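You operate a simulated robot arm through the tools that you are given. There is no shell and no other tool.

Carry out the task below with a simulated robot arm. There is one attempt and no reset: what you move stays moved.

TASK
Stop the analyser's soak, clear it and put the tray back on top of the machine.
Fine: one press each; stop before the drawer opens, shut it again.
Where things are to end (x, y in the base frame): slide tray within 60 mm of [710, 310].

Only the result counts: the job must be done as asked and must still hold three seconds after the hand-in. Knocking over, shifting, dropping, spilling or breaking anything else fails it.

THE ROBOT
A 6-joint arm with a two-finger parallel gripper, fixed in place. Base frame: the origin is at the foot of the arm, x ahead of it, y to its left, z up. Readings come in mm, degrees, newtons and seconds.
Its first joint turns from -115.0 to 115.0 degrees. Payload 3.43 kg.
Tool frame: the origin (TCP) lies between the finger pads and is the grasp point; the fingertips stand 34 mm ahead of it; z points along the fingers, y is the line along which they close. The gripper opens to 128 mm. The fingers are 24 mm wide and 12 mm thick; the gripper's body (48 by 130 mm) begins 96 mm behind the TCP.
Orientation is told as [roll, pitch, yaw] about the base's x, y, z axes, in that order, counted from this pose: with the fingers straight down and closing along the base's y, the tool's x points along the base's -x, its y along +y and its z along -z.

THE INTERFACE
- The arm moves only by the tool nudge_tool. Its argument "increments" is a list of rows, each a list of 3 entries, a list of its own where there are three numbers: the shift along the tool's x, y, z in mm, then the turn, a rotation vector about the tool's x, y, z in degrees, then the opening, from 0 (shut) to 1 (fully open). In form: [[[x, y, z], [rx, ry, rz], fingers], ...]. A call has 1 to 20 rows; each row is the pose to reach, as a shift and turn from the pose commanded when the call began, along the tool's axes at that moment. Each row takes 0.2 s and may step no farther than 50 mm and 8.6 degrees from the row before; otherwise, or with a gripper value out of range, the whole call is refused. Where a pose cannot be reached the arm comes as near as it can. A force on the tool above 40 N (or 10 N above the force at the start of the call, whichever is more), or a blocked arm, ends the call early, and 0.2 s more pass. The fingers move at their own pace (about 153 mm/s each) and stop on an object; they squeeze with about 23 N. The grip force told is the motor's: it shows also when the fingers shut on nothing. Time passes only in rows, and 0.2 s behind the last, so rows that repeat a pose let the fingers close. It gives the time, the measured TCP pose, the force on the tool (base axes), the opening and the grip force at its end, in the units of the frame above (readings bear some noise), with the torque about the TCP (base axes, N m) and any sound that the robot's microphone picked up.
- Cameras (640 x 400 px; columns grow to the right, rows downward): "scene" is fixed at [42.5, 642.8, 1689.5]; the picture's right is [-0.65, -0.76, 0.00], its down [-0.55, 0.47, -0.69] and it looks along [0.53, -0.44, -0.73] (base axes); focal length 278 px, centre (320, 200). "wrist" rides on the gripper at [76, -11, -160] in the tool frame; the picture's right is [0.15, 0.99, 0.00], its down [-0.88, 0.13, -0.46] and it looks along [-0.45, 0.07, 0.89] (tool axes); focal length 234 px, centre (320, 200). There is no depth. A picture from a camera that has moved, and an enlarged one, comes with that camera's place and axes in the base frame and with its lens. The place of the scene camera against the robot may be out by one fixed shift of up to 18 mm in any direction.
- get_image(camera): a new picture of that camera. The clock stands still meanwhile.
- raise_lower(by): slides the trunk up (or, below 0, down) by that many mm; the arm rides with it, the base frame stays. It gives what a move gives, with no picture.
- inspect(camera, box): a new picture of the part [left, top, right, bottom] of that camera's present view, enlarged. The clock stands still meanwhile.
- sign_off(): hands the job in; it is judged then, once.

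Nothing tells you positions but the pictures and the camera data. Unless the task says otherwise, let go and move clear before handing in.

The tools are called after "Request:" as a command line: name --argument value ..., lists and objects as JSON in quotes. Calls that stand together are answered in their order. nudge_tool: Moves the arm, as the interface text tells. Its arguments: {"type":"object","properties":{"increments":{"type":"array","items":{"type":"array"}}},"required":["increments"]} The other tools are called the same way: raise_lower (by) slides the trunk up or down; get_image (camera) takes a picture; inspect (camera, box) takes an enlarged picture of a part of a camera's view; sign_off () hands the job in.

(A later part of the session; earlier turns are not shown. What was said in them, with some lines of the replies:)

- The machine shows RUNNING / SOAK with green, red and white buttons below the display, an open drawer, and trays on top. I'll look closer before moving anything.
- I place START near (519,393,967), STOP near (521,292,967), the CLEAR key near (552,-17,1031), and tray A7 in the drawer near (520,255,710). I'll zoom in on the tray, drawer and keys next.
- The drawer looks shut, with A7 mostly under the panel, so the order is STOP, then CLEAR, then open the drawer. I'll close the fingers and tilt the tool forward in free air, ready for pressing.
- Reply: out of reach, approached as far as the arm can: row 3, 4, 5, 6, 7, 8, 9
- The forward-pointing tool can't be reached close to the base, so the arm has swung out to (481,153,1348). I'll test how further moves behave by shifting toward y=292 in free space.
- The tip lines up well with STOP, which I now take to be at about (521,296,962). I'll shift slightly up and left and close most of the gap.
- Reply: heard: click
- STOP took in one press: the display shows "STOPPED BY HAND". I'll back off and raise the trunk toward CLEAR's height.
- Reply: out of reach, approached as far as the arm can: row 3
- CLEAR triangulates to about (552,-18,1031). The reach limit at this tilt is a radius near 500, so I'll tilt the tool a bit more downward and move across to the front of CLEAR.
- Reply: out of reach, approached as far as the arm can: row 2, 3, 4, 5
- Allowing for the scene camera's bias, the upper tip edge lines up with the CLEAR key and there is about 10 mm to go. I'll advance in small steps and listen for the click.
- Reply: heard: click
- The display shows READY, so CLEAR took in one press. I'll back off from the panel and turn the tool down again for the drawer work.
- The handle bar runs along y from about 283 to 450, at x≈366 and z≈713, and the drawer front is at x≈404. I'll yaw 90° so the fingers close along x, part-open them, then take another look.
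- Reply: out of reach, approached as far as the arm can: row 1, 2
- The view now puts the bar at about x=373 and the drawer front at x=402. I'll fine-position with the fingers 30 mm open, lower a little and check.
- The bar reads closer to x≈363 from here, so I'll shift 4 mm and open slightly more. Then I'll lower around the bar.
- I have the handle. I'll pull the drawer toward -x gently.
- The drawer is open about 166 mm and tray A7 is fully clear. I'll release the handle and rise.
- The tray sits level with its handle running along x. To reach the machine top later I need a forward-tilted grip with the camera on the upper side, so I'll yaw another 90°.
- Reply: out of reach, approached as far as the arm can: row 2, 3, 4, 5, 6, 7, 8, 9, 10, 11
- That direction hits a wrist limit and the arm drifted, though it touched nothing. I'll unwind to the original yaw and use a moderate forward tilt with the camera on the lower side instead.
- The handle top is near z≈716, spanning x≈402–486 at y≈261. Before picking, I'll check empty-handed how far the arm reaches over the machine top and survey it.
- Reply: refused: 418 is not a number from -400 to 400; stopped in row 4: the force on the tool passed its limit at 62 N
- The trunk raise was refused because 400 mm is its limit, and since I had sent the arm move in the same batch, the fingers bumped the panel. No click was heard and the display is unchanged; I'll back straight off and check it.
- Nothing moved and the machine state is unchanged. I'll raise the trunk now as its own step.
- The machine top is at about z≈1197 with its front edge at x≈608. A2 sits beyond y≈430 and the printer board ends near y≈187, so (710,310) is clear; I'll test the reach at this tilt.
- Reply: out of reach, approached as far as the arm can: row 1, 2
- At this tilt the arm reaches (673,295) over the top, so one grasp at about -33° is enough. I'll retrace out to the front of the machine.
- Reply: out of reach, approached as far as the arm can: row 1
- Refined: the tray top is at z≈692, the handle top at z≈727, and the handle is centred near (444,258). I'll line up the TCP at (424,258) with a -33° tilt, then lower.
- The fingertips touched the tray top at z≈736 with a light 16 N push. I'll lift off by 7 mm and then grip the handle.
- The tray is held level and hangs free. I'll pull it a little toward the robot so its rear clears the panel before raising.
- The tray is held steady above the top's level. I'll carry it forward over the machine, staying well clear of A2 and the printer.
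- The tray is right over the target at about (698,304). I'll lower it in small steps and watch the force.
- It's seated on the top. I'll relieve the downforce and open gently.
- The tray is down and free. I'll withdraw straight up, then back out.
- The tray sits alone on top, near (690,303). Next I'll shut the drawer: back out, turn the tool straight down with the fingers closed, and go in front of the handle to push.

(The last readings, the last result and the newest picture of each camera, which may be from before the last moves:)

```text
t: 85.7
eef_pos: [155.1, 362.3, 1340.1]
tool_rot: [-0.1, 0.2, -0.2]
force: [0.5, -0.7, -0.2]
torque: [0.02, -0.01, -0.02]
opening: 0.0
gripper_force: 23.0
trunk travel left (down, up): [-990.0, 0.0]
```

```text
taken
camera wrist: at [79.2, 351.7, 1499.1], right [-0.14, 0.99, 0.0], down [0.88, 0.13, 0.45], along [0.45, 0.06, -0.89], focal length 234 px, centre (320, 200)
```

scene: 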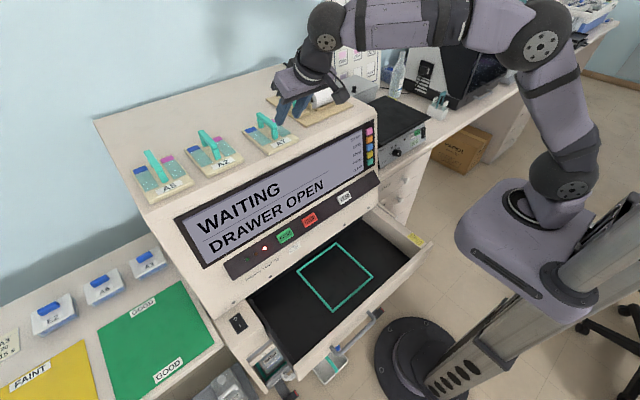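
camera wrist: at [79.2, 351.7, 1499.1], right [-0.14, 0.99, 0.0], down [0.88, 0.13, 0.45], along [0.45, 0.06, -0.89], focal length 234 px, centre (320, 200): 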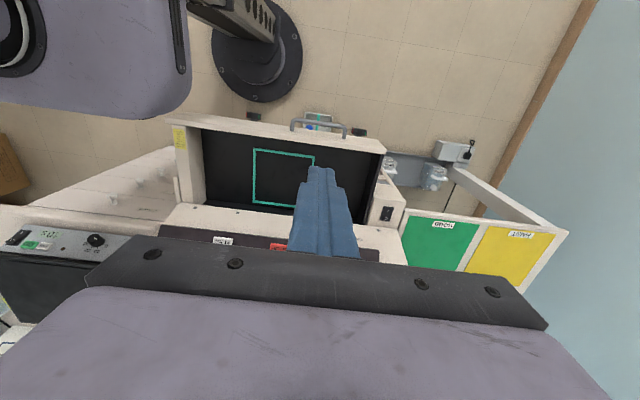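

Request:
raise_lower --by -380

Request:
raise_lower --by -130

Request:
get_image --camera "wrist"

Request:
get_image --camera "scene"

```text
t: 89.3
eef_pos: [154.6, 361.8, 958.7]
tool_rot: [-0.2, 0.1, -0.2]
force: [0.3, -0.1, 0.5]
torque: [-0.01, 0.0, -0.01]
opening: 0.5
gripper_force: 22.7
trunk travel left (down, up): [-610.0, 380.0]
```

```text
t: 90.9
eef_pos: [155.1, 361.1, 830.0]
tool_rot: [-0.1, 0.1, -0.2]
force: [0.0, -0.7, 0.4]
torque: [0.0, -0.02, -0.03]
opening: 0.2
gripper_force: 22.8
trunk travel left (down, up): [-480.0, 510.0]
```

```text
taken
camera wrist: at [79.8, 351.5, 989.1], right [-0.14, 0.99, 0.0], down [0.88, 0.13, 0.45], along [0.45, 0.06, -0.89], focal length 234 px, centre (320, 200)
```

wrist: 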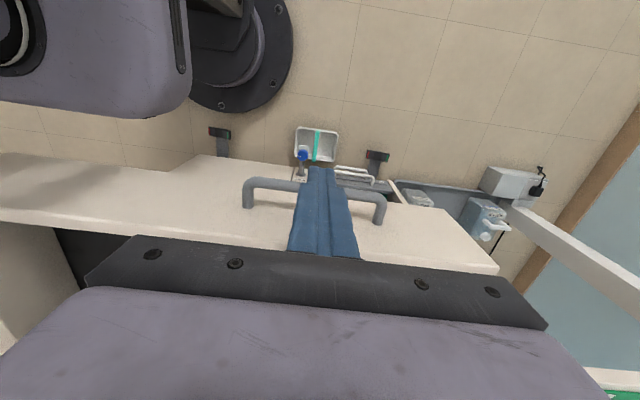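

```text
taken
```

scene: 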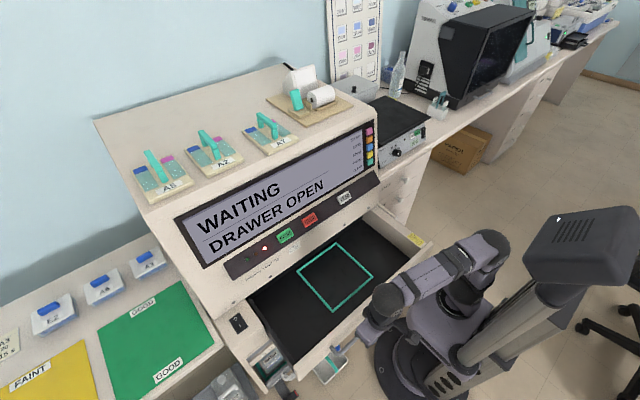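

Request:
raise_lower --by -97

Request:
get_image --camera "wrist"

```text
t: 92.2
eef_pos: [154.3, 360.9, 733.2]
tool_rot: [-0.2, 0.2, -0.1]
force: [-0.1, 0.1, -0.3]
torque: [-0.02, 0.03, 0.02]
opening: 0.0
gripper_force: 23.0
trunk travel left (down, up): [-383.0, 607.0]
```

```text
taken
camera wrist: at [79.8, 351.5, 892.1], right [-0.14, 0.99, 0.0], down [0.88, 0.13, 0.45], along [0.45, 0.06, -0.89], focal length 234 px, centre (320, 200)
```

wrist: 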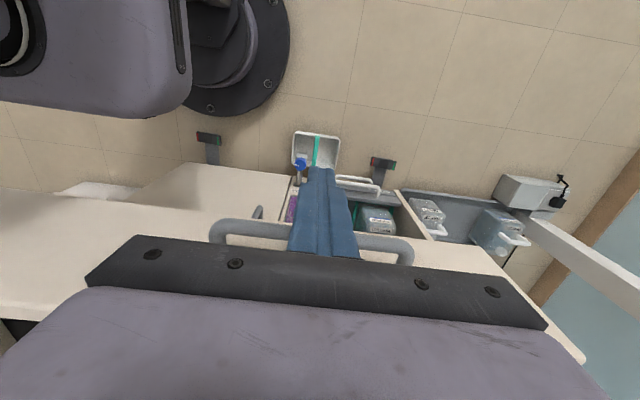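

Request:
nudge_tool --increments '[[[-10, 0, 0], [0, 0, 0], 0], [[-18, 0, 0], [0, 0, 0], 0], [[-26, 0, 0], [0, 0, 0], 0], [[-34, 0, 0], [0, 0, 0], 0], [[-42, 0, 0], [0, 0, 0], 0], [[-50, 0, 0], [0, 0, 0], 0], [[-60, 0, 0], [0, 0, 0], 0]]'

Request:
get_image --camera "wrist"

```text
t: 93.8
eef_pos: [214.4, 362.8, 730.8]
tool_rot: [-0.3, 0.2, -0.3]
force: [-0.3, -0.7, -1.1]
torque: [-0.04, -0.01, -0.01]
opening: 0.0
gripper_force: 22.9
trunk travel left (down, up): [-383.0, 607.0]
```

```text
taken
camera wrist: at [140.3, 351.6, 891.8], right [-0.14, 0.99, 0.0], down [0.88, 0.13, 0.45], along [0.45, 0.06, -0.89], focal length 234 px, centre (320, 200)
```

wrist: 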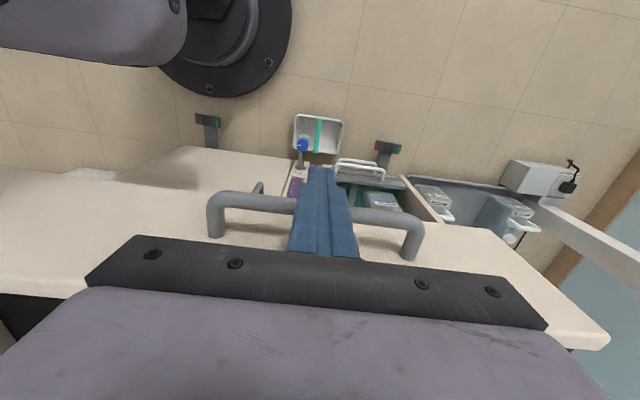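

Request:
nudge_tool --increments '[[[-12, 0, 0], [0, 0, 0], 0], [[-24, 0, 0], [0, 0, 0], 0], [[-36, 0, 0], [0, 0, 0], 0], [[-48, 0, 0], [0, 0, 0], 0], [[-60, 0, 0], [0, 0, 0], 0], [[-72, 0, 0], [0, 0, 0], 0], [[-84, 0, 0], [0, 0, 0], 0], [[-96, 0, 0], [0, 0, 0], 0], [[-106, 0, 0], [0, 0, 0], 0], [[-112, 0, 0], [0, 0, 0], 0]]'

Request:
get_image --camera "scene"

```text
t: 96.0
eef_pos: [326.8, 361.2, 730.1]
tool_rot: [-0.2, 0.0, -0.2]
force: [0.5, -0.9, -0.1]
torque: [0.0, 0.0, 0.02]
opening: 0.0
gripper_force: 23.6
trunk travel left (down, up): [-383.0, 607.0]
```

```text
taken
```

scene: 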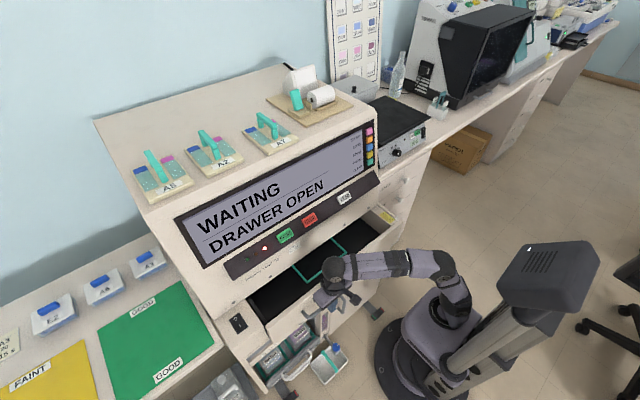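

Pushing works; about 15–20 mm of travel remains. I'll continue in small steps until the drawer seats.

Request:
nudge_tool --increments '[[[-4, 0, 0], [0, 0, 0], 0], [[-8, 0, 0], [0, 0, 0], 0], [[-12, 0, 0], [0, 0, 0], 0], [[-16, 0, 0], [0, 0, 0], 0]]'

Request:
inspect --camera "scene" --box '[160, 120, 400, 340]'

```text
t: 97.0
eef_pos: [342.2, 362.0, 731.4]
tool_rot: [-0.3, 0.1, -0.2]
force: [0.3, 0.0, 0.3]
torque: [-0.02, -0.01, 0.02]
opening: 0.0
gripper_force: 23.3
trunk travel left (down, up): [-383.0, 607.0]
```

```text
1.82 times, centred on (280, 230) of scene
camera zoom: at [42.5, 642.8, 1689.5], right [-0.65, -0.76, 0.0], down [-0.55, 0.47, -0.69], along [0.53, -0.44, -0.73], focal length 505 px, centre (393, 146)
```

zoom: 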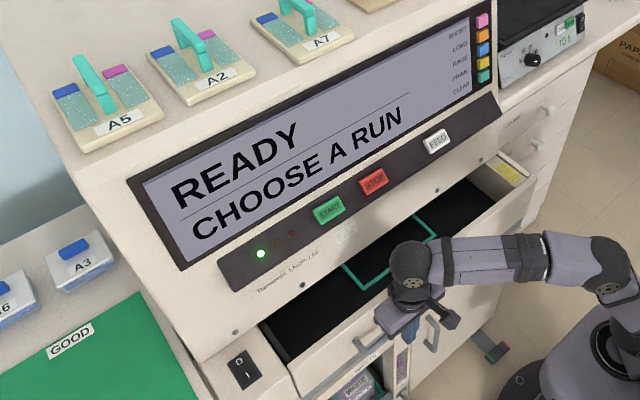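

The display is back to READY / CHOOSE A RUN. I'll push a few more millimetres until it is firmly shut.

Request:
nudge_tool --increments '[[[-2, 0, 0], [0, 0, 0], 0], [[-4, 0, 0], [0, 0, 0], 0], [[-6, 0, 0], [0, 0, 0], 0], [[-8, 0, 0], [0, 0, 0], 0]]'

```text
t: 98.0
eef_pos: [346.2, 361.4, 731.0]
tool_rot: [-0.3, 0.6, 0.0]
force: [-24.3, 1.3, -7.1]
torque: [0.24, 0.27, 0.04]
opening: 0.3
gripper_force: 23.1
trunk travel left (down, up): [-383.0, 607.0]
```

It's against its stop. I'll back away, lift clear and check the final state.

Request:
nudge_tool --increments '[[[8, 0, 0], [0, 0, 0], 0], [[24, 0, 0], [0, 0, 0], 0], [[50, 0, 0], [0, 0, 0], 0]]'

Request:
raise_lower --by 250

Request:
get_image --camera "scene"

Request:
inspect --camera "scene" --box '[100, 60, 400, 240]'

Request:
get_image --camera "wrist"

```text
t: 98.8
eef_pos: [300.1, 360.6, 732.2]
tool_rot: [-0.2, 0.0, -0.2]
force: [-0.3, -0.2, -0.1]
torque: [-0.02, 0.0, 0.0]
opening: 0.0
gripper_force: 23.7
trunk travel left (down, up): [-383.0, 607.0]
```

```text
t: 101.4
eef_pos: [300.0, 361.4, 981.6]
tool_rot: [-0.2, 0.1, -0.2]
force: [-0.4, 0.7, 0.8]
torque: [0.01, 0.02, 0.02]
opening: 0.0
gripper_force: 23.3
trunk travel left (down, up): [-633.0, 357.0]
```

```text
taken
```

scene: 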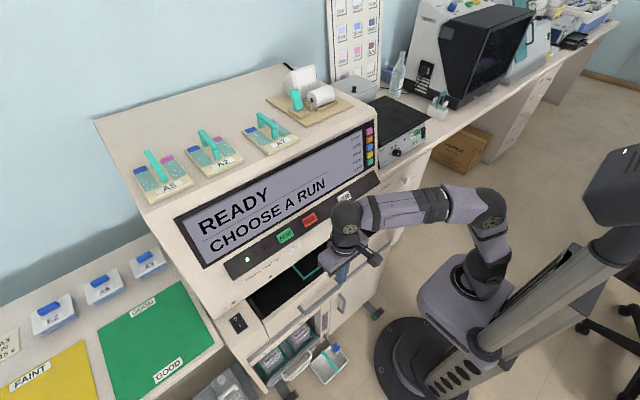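

```text
2.13 times, centred on (250, 150) of scene
camera zoom: at [42.5, 642.8, 1689.5], right [-0.65, -0.76, 0.0], down [-0.55, 0.47, -0.69], along [0.53, -0.44, -0.73], focal length 593 px, centre (469, 307)
```

zoom: 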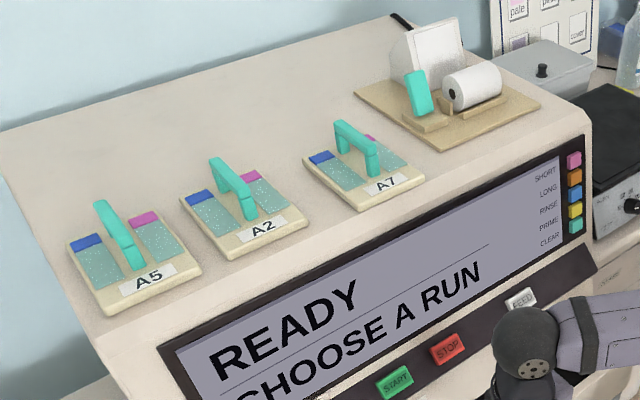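

```text
taken
camera wrist: at [225.5, 351.1, 1142.2], right [-0.14, 0.99, 0.0], down [0.88, 0.13, 0.45], along [0.45, 0.06, -0.89], focal length 234 px, centre (320, 200)
```

wrist: 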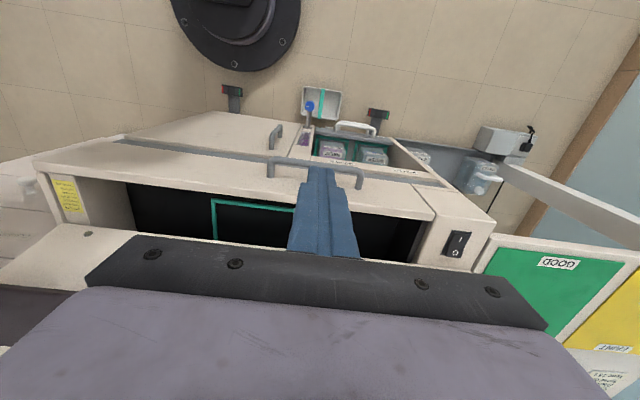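

The soak is stopped and cleared (READY), the drawer is shut, and A7 is on top at about (690,303). A2, A5 and the printer haven't moved, and the arm is clear, so I'm handing in.

Request:
sign_off

```text
The job is handed in.
```

The job is handed in. The soak is stopped and cleared, slide tray A7 is back on top of the machine, and the drawer is shut.

- **Buttons:** I pressed STOP once and then CLEAR once, both before opening the drawer. I heard one click for each, and the display now shows READY / CHOOSE A RUN.
- **Tray:** A7 stands level on top at about (690, 303), roughly 20 mm from the target by my estimate. A2, A5 and the printer look unmoved.
- **Drawer:** I pushed it in until it met its stop.

There were two unplanned contacts:

- **Panel bump:** A trunk raise was refused and the arm move sent with it went ahead. The open fingers hit the front panel just below the buttons at 62 N. I heard no click, the display did not change, and I saw no damage.
- **Fingertips on the tray:** While I was lowering to grip A7, the fingertips pressed on the tray top at about 16 N, probably on the slides. They looked intact in the later pictures.
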